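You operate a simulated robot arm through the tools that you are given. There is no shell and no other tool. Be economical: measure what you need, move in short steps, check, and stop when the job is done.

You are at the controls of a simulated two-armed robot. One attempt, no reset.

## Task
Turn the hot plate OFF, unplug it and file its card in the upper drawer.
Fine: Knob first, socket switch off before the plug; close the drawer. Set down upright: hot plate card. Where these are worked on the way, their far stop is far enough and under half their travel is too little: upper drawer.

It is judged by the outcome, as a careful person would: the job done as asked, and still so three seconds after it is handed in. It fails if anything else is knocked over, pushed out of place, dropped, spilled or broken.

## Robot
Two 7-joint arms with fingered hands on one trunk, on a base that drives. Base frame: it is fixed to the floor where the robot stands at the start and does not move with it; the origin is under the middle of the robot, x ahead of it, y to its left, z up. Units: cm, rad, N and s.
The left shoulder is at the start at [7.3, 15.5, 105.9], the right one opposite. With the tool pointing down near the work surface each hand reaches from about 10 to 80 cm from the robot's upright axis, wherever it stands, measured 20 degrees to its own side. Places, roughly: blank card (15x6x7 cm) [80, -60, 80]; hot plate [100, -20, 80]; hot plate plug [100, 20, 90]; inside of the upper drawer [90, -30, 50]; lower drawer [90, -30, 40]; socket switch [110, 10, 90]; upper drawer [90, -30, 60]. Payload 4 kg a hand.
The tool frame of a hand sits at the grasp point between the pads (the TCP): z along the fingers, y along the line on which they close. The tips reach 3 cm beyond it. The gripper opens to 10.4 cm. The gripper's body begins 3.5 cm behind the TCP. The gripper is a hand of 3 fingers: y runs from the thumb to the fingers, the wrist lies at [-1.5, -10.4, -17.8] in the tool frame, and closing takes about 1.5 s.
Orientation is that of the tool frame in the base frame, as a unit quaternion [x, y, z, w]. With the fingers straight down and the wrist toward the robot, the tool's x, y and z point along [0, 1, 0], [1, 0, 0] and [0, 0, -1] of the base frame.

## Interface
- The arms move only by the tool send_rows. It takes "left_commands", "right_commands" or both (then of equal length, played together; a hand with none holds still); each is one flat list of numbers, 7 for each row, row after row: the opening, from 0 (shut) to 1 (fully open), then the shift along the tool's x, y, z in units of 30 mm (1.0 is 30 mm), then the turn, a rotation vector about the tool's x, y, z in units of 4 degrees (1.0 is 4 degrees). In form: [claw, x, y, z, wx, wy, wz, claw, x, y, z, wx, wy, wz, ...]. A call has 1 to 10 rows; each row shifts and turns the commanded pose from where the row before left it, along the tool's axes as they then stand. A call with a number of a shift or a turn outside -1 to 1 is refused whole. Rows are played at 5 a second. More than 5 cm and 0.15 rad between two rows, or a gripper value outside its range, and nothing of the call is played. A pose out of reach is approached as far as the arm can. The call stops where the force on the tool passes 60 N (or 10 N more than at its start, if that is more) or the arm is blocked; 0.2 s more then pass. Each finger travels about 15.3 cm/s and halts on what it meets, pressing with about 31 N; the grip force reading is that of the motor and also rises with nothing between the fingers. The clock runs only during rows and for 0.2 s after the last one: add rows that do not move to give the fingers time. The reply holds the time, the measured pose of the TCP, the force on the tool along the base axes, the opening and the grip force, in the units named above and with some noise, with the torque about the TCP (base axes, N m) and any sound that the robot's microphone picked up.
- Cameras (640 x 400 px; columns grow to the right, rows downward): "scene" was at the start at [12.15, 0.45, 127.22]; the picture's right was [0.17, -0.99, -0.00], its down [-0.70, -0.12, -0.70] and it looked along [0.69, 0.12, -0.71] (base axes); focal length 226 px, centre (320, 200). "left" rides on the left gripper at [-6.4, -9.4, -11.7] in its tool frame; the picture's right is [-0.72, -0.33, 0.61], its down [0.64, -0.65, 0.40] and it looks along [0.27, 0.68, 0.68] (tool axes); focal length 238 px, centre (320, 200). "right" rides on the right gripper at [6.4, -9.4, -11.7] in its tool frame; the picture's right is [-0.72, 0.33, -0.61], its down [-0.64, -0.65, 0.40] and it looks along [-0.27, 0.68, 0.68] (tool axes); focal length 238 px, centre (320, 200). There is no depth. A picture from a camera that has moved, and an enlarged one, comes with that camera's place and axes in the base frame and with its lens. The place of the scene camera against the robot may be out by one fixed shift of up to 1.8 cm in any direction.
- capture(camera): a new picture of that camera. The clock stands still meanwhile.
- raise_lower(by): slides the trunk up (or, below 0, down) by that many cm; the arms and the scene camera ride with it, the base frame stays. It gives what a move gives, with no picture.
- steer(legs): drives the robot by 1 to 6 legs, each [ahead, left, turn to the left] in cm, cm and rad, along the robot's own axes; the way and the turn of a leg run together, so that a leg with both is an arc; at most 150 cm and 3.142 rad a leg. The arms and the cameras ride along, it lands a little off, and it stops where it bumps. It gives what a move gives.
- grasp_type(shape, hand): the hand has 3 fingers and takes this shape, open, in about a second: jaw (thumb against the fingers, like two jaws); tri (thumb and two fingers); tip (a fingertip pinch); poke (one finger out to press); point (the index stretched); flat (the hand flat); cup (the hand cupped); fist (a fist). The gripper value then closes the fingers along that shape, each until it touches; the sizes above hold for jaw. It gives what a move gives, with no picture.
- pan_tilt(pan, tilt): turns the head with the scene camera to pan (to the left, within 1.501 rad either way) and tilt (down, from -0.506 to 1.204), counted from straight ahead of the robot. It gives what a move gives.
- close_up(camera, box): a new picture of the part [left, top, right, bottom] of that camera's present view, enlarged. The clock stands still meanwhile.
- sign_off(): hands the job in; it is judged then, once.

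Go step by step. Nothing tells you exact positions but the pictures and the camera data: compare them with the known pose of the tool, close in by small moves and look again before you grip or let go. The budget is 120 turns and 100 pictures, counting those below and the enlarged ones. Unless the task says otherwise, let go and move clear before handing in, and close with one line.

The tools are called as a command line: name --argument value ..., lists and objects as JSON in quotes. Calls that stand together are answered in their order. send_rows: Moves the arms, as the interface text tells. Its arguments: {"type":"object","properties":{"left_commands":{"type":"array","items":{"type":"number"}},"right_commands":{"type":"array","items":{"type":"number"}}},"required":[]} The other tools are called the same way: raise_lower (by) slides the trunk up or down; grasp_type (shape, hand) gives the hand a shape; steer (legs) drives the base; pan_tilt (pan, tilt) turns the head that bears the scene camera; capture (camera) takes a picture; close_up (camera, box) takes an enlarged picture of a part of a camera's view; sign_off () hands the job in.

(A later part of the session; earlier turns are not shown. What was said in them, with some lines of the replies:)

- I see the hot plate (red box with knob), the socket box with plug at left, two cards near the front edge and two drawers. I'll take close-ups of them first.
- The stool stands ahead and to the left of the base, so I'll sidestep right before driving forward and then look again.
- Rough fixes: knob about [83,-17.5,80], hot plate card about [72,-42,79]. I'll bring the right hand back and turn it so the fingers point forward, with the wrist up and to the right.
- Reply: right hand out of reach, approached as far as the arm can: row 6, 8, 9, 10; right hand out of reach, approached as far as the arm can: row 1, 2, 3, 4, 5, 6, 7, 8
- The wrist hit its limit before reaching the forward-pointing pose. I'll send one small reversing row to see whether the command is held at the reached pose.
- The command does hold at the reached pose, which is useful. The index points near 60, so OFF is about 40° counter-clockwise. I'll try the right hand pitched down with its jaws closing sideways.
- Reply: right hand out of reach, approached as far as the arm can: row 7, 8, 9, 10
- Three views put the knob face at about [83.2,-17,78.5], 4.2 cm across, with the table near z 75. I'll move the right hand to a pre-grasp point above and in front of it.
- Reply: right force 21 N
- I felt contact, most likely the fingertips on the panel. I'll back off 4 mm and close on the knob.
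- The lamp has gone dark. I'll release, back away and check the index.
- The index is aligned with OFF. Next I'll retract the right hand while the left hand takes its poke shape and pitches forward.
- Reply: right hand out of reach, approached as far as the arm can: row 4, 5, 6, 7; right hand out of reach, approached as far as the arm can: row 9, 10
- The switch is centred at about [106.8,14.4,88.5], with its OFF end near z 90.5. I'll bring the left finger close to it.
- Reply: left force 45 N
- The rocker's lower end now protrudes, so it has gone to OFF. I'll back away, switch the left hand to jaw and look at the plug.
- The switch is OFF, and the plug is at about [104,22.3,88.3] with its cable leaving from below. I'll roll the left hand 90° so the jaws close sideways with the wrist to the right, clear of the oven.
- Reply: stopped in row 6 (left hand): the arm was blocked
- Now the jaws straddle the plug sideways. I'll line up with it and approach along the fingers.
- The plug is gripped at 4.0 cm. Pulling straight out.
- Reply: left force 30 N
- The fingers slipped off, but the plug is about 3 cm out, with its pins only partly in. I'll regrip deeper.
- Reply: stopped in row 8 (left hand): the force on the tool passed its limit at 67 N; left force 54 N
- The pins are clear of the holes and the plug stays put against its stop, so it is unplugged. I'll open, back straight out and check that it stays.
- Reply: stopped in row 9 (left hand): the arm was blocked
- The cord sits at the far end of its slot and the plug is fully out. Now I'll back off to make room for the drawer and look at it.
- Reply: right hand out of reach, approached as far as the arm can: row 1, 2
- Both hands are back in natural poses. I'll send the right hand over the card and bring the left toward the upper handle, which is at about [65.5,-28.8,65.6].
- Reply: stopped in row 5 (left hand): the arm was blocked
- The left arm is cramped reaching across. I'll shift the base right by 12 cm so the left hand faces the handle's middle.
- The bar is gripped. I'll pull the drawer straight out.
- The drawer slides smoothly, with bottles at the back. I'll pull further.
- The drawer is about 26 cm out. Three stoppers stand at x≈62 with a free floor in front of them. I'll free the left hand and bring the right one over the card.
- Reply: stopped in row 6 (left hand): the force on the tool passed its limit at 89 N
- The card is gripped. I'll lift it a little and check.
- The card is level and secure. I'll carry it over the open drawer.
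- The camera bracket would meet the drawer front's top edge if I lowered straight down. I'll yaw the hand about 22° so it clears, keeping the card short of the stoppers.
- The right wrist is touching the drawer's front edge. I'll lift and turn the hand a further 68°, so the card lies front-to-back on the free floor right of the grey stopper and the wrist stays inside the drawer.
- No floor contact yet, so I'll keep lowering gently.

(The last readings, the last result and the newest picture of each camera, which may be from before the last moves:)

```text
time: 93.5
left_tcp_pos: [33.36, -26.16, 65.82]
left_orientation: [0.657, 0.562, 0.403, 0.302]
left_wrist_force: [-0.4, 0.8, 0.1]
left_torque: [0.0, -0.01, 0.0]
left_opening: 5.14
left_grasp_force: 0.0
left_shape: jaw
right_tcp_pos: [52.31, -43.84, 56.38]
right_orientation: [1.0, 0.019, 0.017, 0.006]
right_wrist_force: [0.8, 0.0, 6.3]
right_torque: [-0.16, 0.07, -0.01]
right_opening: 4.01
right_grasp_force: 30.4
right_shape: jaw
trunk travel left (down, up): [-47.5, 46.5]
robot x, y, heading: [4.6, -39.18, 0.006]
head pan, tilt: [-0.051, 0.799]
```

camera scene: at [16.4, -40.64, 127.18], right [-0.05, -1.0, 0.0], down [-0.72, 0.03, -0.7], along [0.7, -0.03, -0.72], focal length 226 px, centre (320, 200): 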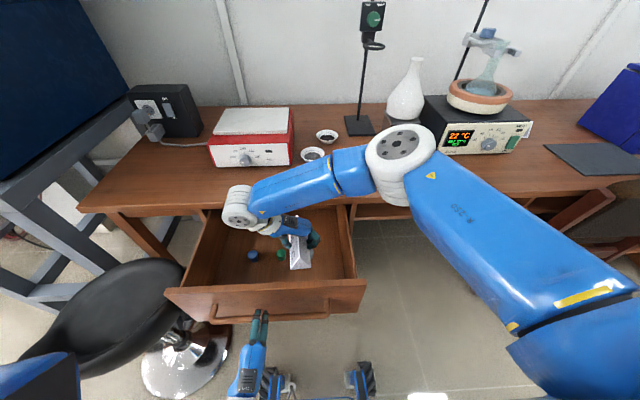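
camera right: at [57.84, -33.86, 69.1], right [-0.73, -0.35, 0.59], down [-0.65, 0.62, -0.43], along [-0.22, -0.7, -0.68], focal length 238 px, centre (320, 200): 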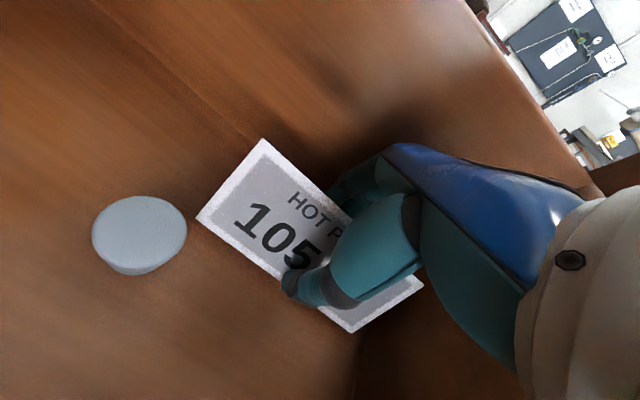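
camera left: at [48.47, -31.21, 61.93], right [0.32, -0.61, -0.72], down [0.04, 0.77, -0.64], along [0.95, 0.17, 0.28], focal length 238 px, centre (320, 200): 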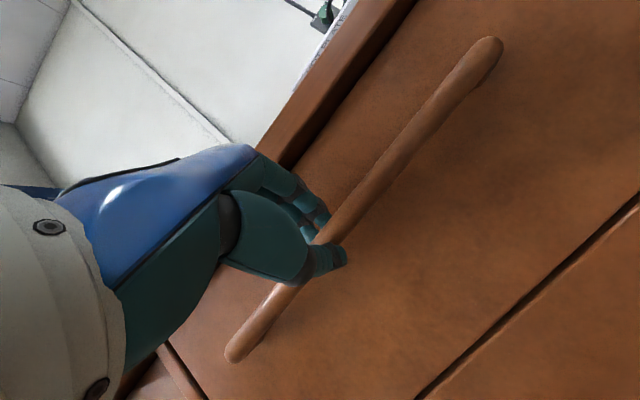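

Floor contact at 6 N. I'll release gently and rise straight up.

send_rows --right_commands '[0.45, 0, 0, 0, 0, 0, 0, 0.5, 0, 0, 0, 0, 0, 0, 0.6, 0, 0, 0, 0, 0, 0, 0.65, 0, 0, 0, 0, 0, 0, 0.65, 0, 0, -0.3, 0, 0, 0, 0.65, 0, 0, -0.7, 0, 0, 0, 0.65, 0, 0, -1, 0, 0, 0, 0.65, 0, 0, -1, 0, 0, 0, 0.65, 0, 0, -1, 0, 0, 0, 0.65, 0, 0, -1, 0, 0, 0]'

capture --camera "right"

```text
time: 95.7
left_tcp_pos: [33.47, -26.06, 65.74]
left_orientation: [0.657, 0.561, 0.403, 0.301]
left_wrist_force: [1.4, 0.5, 0.0]
left_torque: [0.0, 0.02, 0.0]
left_opening: 5.14
left_grasp_force: 0.2
left_shape: jaw
right_tcp_pos: [51.74, -43.63, 71.49]
right_orientation: [1.0, 0.019, 0.017, 0.005]
right_wrist_force: [-0.6, 0.0, -0.2]
right_torque: [0.02, 0.03, -0.01]
right_opening: 6.74
right_grasp_force: 0.0
right_shape: jaw
trunk travel left (down, up): [-47.5, 46.5]
robot x, y, heading: [4.18, -39.43, 0.0]
head pan, tilt: [-0.051, 0.799]
```

```text
7 pictures are left
camera right: at [57.28, -33.72, 83.25], right [-0.73, -0.35, 0.59], down [-0.65, 0.62, -0.43], along [-0.22, -0.7, -0.68], focal length 238 px, centre (320, 200)
```

right: 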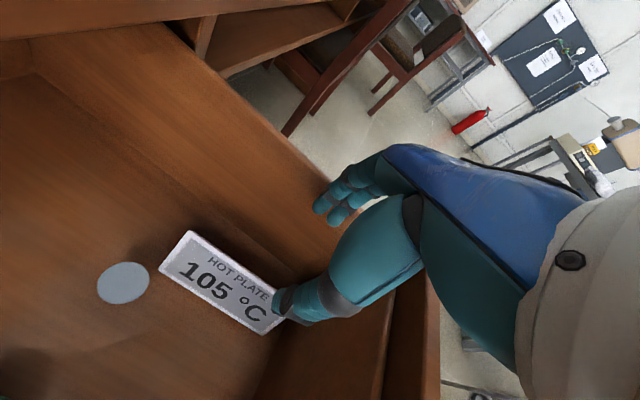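

The card stands upright in the drawer. I'll raise the right hand clear and regrip the handle with the left.

send_rows --right_commands '[0.65, 0, 0, -1, 0, 0, 0, 0.65, 0, 0, -1, 0, 0, 0, 0.65, 0, 0, -1, 0, 0, 0, 0.65, 0, 0, -1, 0, 0, 0, 0.65, 0, 0, -1, 0, 0, 0, 0.65, 0, 0, -1, 0, 0, 0, 0.65, 0, 0, -1, 0, 0, 0, 0.65, 0, 0, -1, 0, 0, 0]' --left_commands '[0.55, 0, 0.08, 0.46, 0, 0, 0, 0.55, 0, 0, 0, 0, 0, 0, 0, 0, 0, 0, 0, 0, 0, 0, 0, 0, 0, 0, 0, 0, 0, 0, 0, 0, 0, 0, 0, 0, 0, 0, 0, 0, 0, 0, 0, 0, 0, 0, 0, 0, 0, 0, 0, 0, 0, 0, 0, 0]'

capture --camera "scene"

```text
time: 97.5
left_tcp_pos: [34.62, -26.08, 65.29]
left_orientation: [0.656, 0.562, 0.403, 0.301]
left_wrist_force: [0.6, 1.2, -1.5]
left_torque: [-0.01, 0.04, 0.05]
left_opening: 1.3
left_grasp_force: 30.8
left_shape: jaw
right_tcp_pos: [50.8, -43.28, 95.42]
right_orientation: [1.0, 0.019, 0.018, 0.006]
right_wrist_force: [-0.9, 0.4, 0.7]
right_torque: [0.02, 0.0, -0.02]
right_opening: 6.72
right_grasp_force: 0.0
right_shape: jaw
trunk travel left (down, up): [-47.5, 46.5]
robot x, y, heading: [3.96, -39.56, -0.004]
head pan, tilt: [-0.051, 0.799]
```

```text
6 pictures are left
camera scene: at [16.35, -40.67, 127.17], right [-0.05, -1.0, 0.0], down [-0.72, 0.03, -0.7], along [0.7, -0.03, -0.72], focal length 226 px, centre (320, 200)
```

scene: 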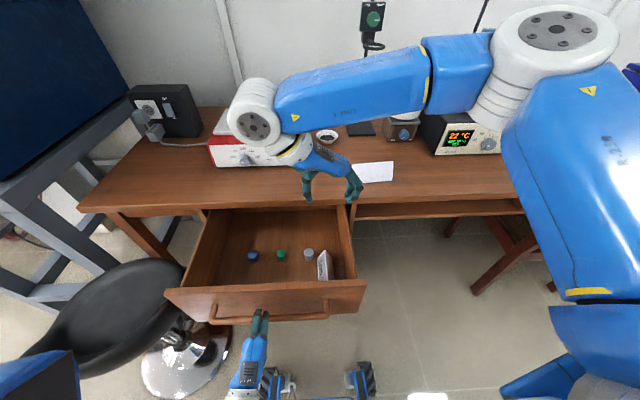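

The handle is gripped again and the card stands upright beside the stoppers. Pushing the drawer shut.

send_rows --left_commands '[0, 0.02, 0.17, 0.29, 0, 0, 0, 0, 0.035, 0.34, 0.57, 0, 0, 0, 0, 0.035, 0.34, 0.57, 0, 0, 0, 0, 0.035, 0.34, 0.57, 0, 0, 0, 0, 0.035, 0.34, 0.57, 0, 0, 0, 0, 0.035, 0.34, 0.57, 0, 0, 0, 0, 0.035, 0.34, 0.57, 0, 0, 0, 0, 0.035, 0.34, 0.57, 0, 0, 0, 0, 0.035, 0.34, 0.57, 0, 0, 0, 0, 0.035, 0.34, 0.57, 0, 0, 0]'

send_rows --left_commands '[0, 0.035, 0.34, 0.57, 0, 0, 0, 0, 0.035, 0.34, 0.57, 0, 0, 0, 0, 0.035, 0.34, 0.57, 0, 0, 0, 0, 0.02, 0.17, 0.29, 0, 0, 0, 0, 0.02, 0.17, 0.29, 0, 0, 0]'

capture --camera "scene"

```text
time: 99.7
left_tcp_pos: [53.76, -26.03, 65.49]
left_orientation: [0.658, 0.563, 0.402, 0.299]
left_wrist_force: [0.1, -6.7, -17.9]
left_torque: [-0.03, 0.39, -0.13]
left_opening: 1.16
left_grasp_force: 31.0
left_shape: jaw
right_tcp_pos: [51.14, -43.33, 95.25]
right_orientation: [1.0, 0.018, 0.016, 0.005]
right_wrist_force: [0.4, -0.4, 0.1]
right_torque: [-0.02, 0.0, -0.01]
right_opening: 6.73
right_grasp_force: 0.0
right_shape: jaw
trunk travel left (down, up): [-47.5, 46.5]
robot x, y, heading: [4.04, -39.31, 0.008]
head pan, tilt: [-0.051, 0.799]
```

```text
time: 100.9
left_tcp_pos: [61.72, -25.97, 65.62]
left_orientation: [0.658, 0.563, 0.402, 0.298]
left_wrist_force: [-0.5, -7.4, -18.3]
left_torque: [0.01, 0.49, -0.19]
left_opening: 1.14
left_grasp_force: 30.8
left_shape: jaw
right_tcp_pos: [51.18, -43.34, 95.32]
right_orientation: [1.0, 0.018, 0.015, 0.004]
right_wrist_force: [-0.5, 0.4, 0.9]
right_torque: [-0.01, -0.01, 0.0]
right_opening: 6.74
right_grasp_force: 0.0
right_shape: jaw
trunk travel left (down, up): [-47.5, 46.5]
robot x, y, heading: [4.34, -39.56, -0.0]
head pan, tilt: [-0.051, 0.799]
```

```text
5 pictures are left
camera scene: at [16.91, -40.81, 127.1], right [-0.05, -1.0, 0.0], down [-0.72, 0.04, -0.69], along [0.69, -0.03, -0.72], focal length 226 px, centre (320, 200)
```

scene: 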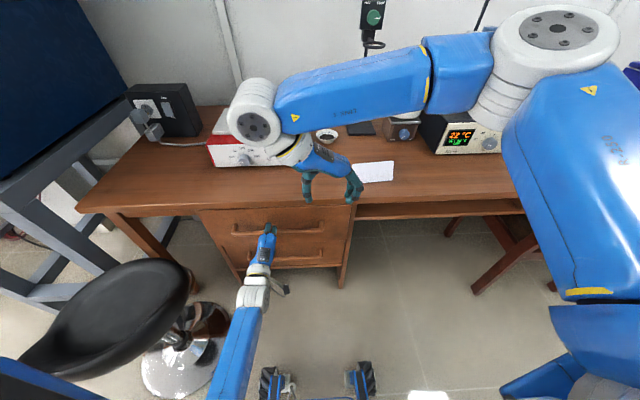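

send_rows --left_commands '[0, 0.01, 0.085, 0.16, 0, 0, 0, 0, 0.01, 0.075, 0.155, 0, 0, 0, 0, 0.01, 0.075, 0.155, 0, 0, 0, 0, 0.01, 0.075, 0.155, 0, 0, 0, 0, 0.01, 0.075, 0.155, 0, 0, 0, 0, 0, 0, 0, 0, 0, 0]'

close_up --camera "scene" --box '[180, 180, 380, 300]'

```text
time: 102.3
left_tcp_pos: [64.32, -25.98, 65.7]
left_orientation: [0.657, 0.562, 0.403, 0.3]
left_wrist_force: [-19.4, -10.2, -14.1]
left_torque: [-0.06, 0.53, -0.19]
left_opening: 1.23
left_grasp_force: 30.9
left_shape: jaw
right_tcp_pos: [50.94, -43.39, 95.56]
right_orientation: [1.0, 0.019, 0.017, 0.005]
right_wrist_force: [-0.2, -0.1, 0.2]
right_torque: [0.02, -0.04, 0.04]
right_opening: 6.71
right_grasp_force: 0.0
right_shape: jaw
trunk travel left (down, up): [-47.5, 46.5]
robot x, y, heading: [4.35, -39.14, 0.002]
head pan, tilt: [-0.051, 0.799]
```

```text
3.20 times, centred on (280, 240) of scene
camera zoom: at [16.45, -40.9, 127.16], right [-0.05, -1.0, 0.0], down [-0.72, 0.04, -0.7], along [0.69, -0.03, -0.72], focal length 722 px, centre (448, 72)
```

zoom: 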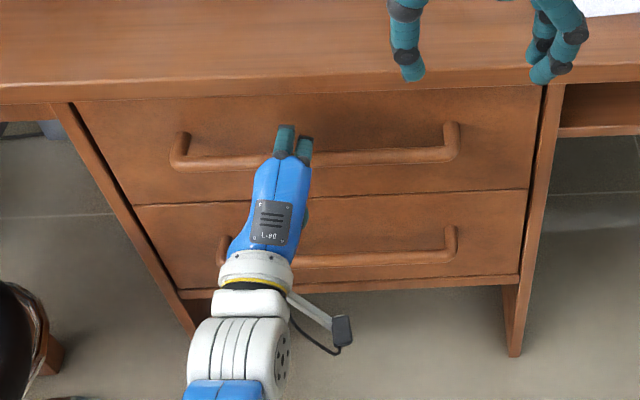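

The drawer is flush and against its stop. I'll open the hand and back off along the finger line.

send_rows --left_commands '[0.55, 0, 0, 0, 0, 0, 0, 0.55, 0, 0, 0, 0, 0, 0, 0.55, 0, 0, 0, 0, 0, 0, 0.55, -0.01, -0.15, -0.5, 0, 0, 0, 0.55, -0.02, -0.2, -0.7, 0, 0, 0, 0.55, -0.02, -0.25, -0.8, 0, 0, 0, 0.55, -0.02, -0.3, -0.8, 0, 0, 0, 0.55, 0, 0, 0, 0, 0, 0]'

capture --camera "scene"

close_up --camera "scene" --box '[180, 180, 380, 300]'

```text
time: 104.1
left_tcp_pos: [55.66, -26.04, 67.45]
left_orientation: [0.656, 0.562, 0.404, 0.301]
left_wrist_force: [-0.1, -0.1, -0.4]
left_torque: [0.01, 0.04, 0.01]
left_opening: 5.66
left_grasp_force: 0.0
left_shape: jaw
right_tcp_pos: [50.96, -43.3, 95.42]
right_orientation: [1.0, 0.019, 0.016, 0.006]
right_wrist_force: [0.3, -0.9, 0.0]
right_torque: [-0.01, 0.02, 0.02]
right_opening: 6.71
right_grasp_force: 0.1
right_shape: jaw
trunk travel left (down, up): [-47.5, 46.5]
robot x, y, heading: [4.16, -39.31, 0.004]
head pan, tilt: [-0.051, 0.799]
```

```text
3 pictures are left
camera scene: at [16.52, -40.72, 127.16], right [-0.05, -1.0, 0.0], down [-0.72, 0.04, -0.7], along [0.69, -0.03, -0.72], focal length 226 px, centre (320, 200)
```

scene: 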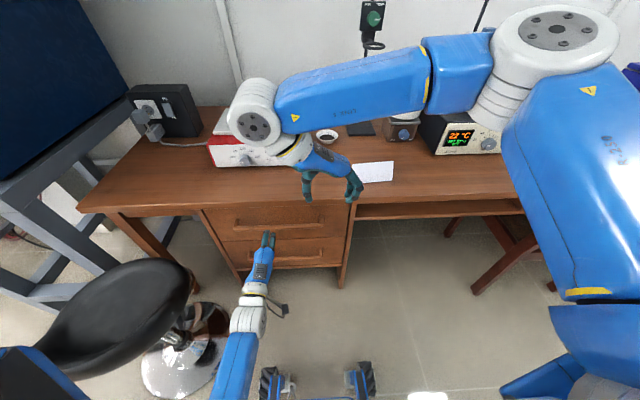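

```text
3.20 times, centred on (280, 240) of scene
camera zoom: at [16.52, -40.72, 127.16], right [-0.05, -1.0, 0.0], down [-0.72, 0.04, -0.7], along [0.69, -0.03, -0.72], focal length 722 px, centre (448, 72)
```

zoom: 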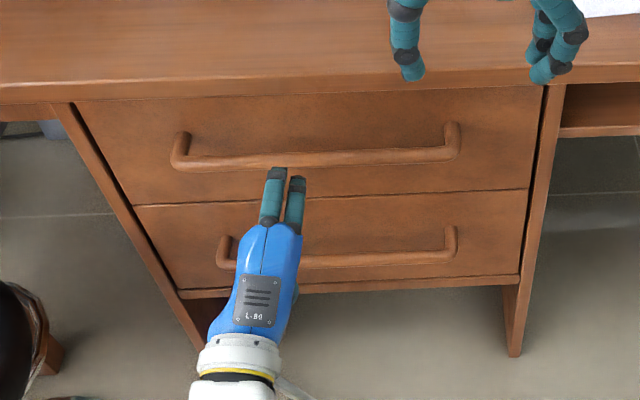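

The drawer is shut. One last look at the socket before handing in.

close_up --camera "scene" --box '[110, 70, 230, 160]'

```text
4.44 times, centred on (170, 115) of scene
camera zoom: at [16.52, -40.72, 127.16], right [-0.05, -1.0, 0.0], down [-0.72, 0.04, -0.7], along [0.69, -0.03, -0.72], focal length 1003 px, centre (987, 578)
```

zoom: 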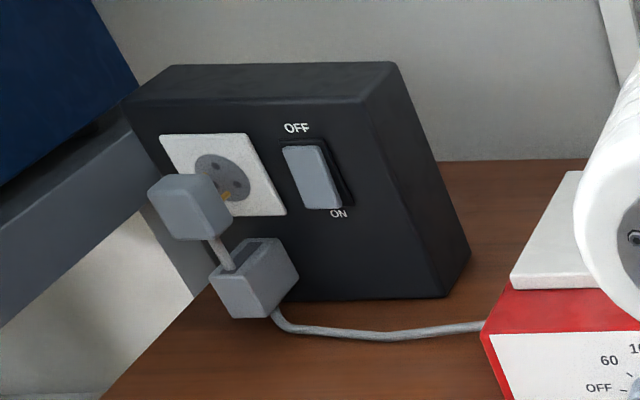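

The plug is out, the socket switch is off, the knob is at OFF and the drawer is closed with the card inside. Handing in.

sign_off

```text
The job is handed in.
```

The hot plate is OFF (knob first), its socket switch is off, the plug is pulled out, and its card stands upright in the closed upper drawer.
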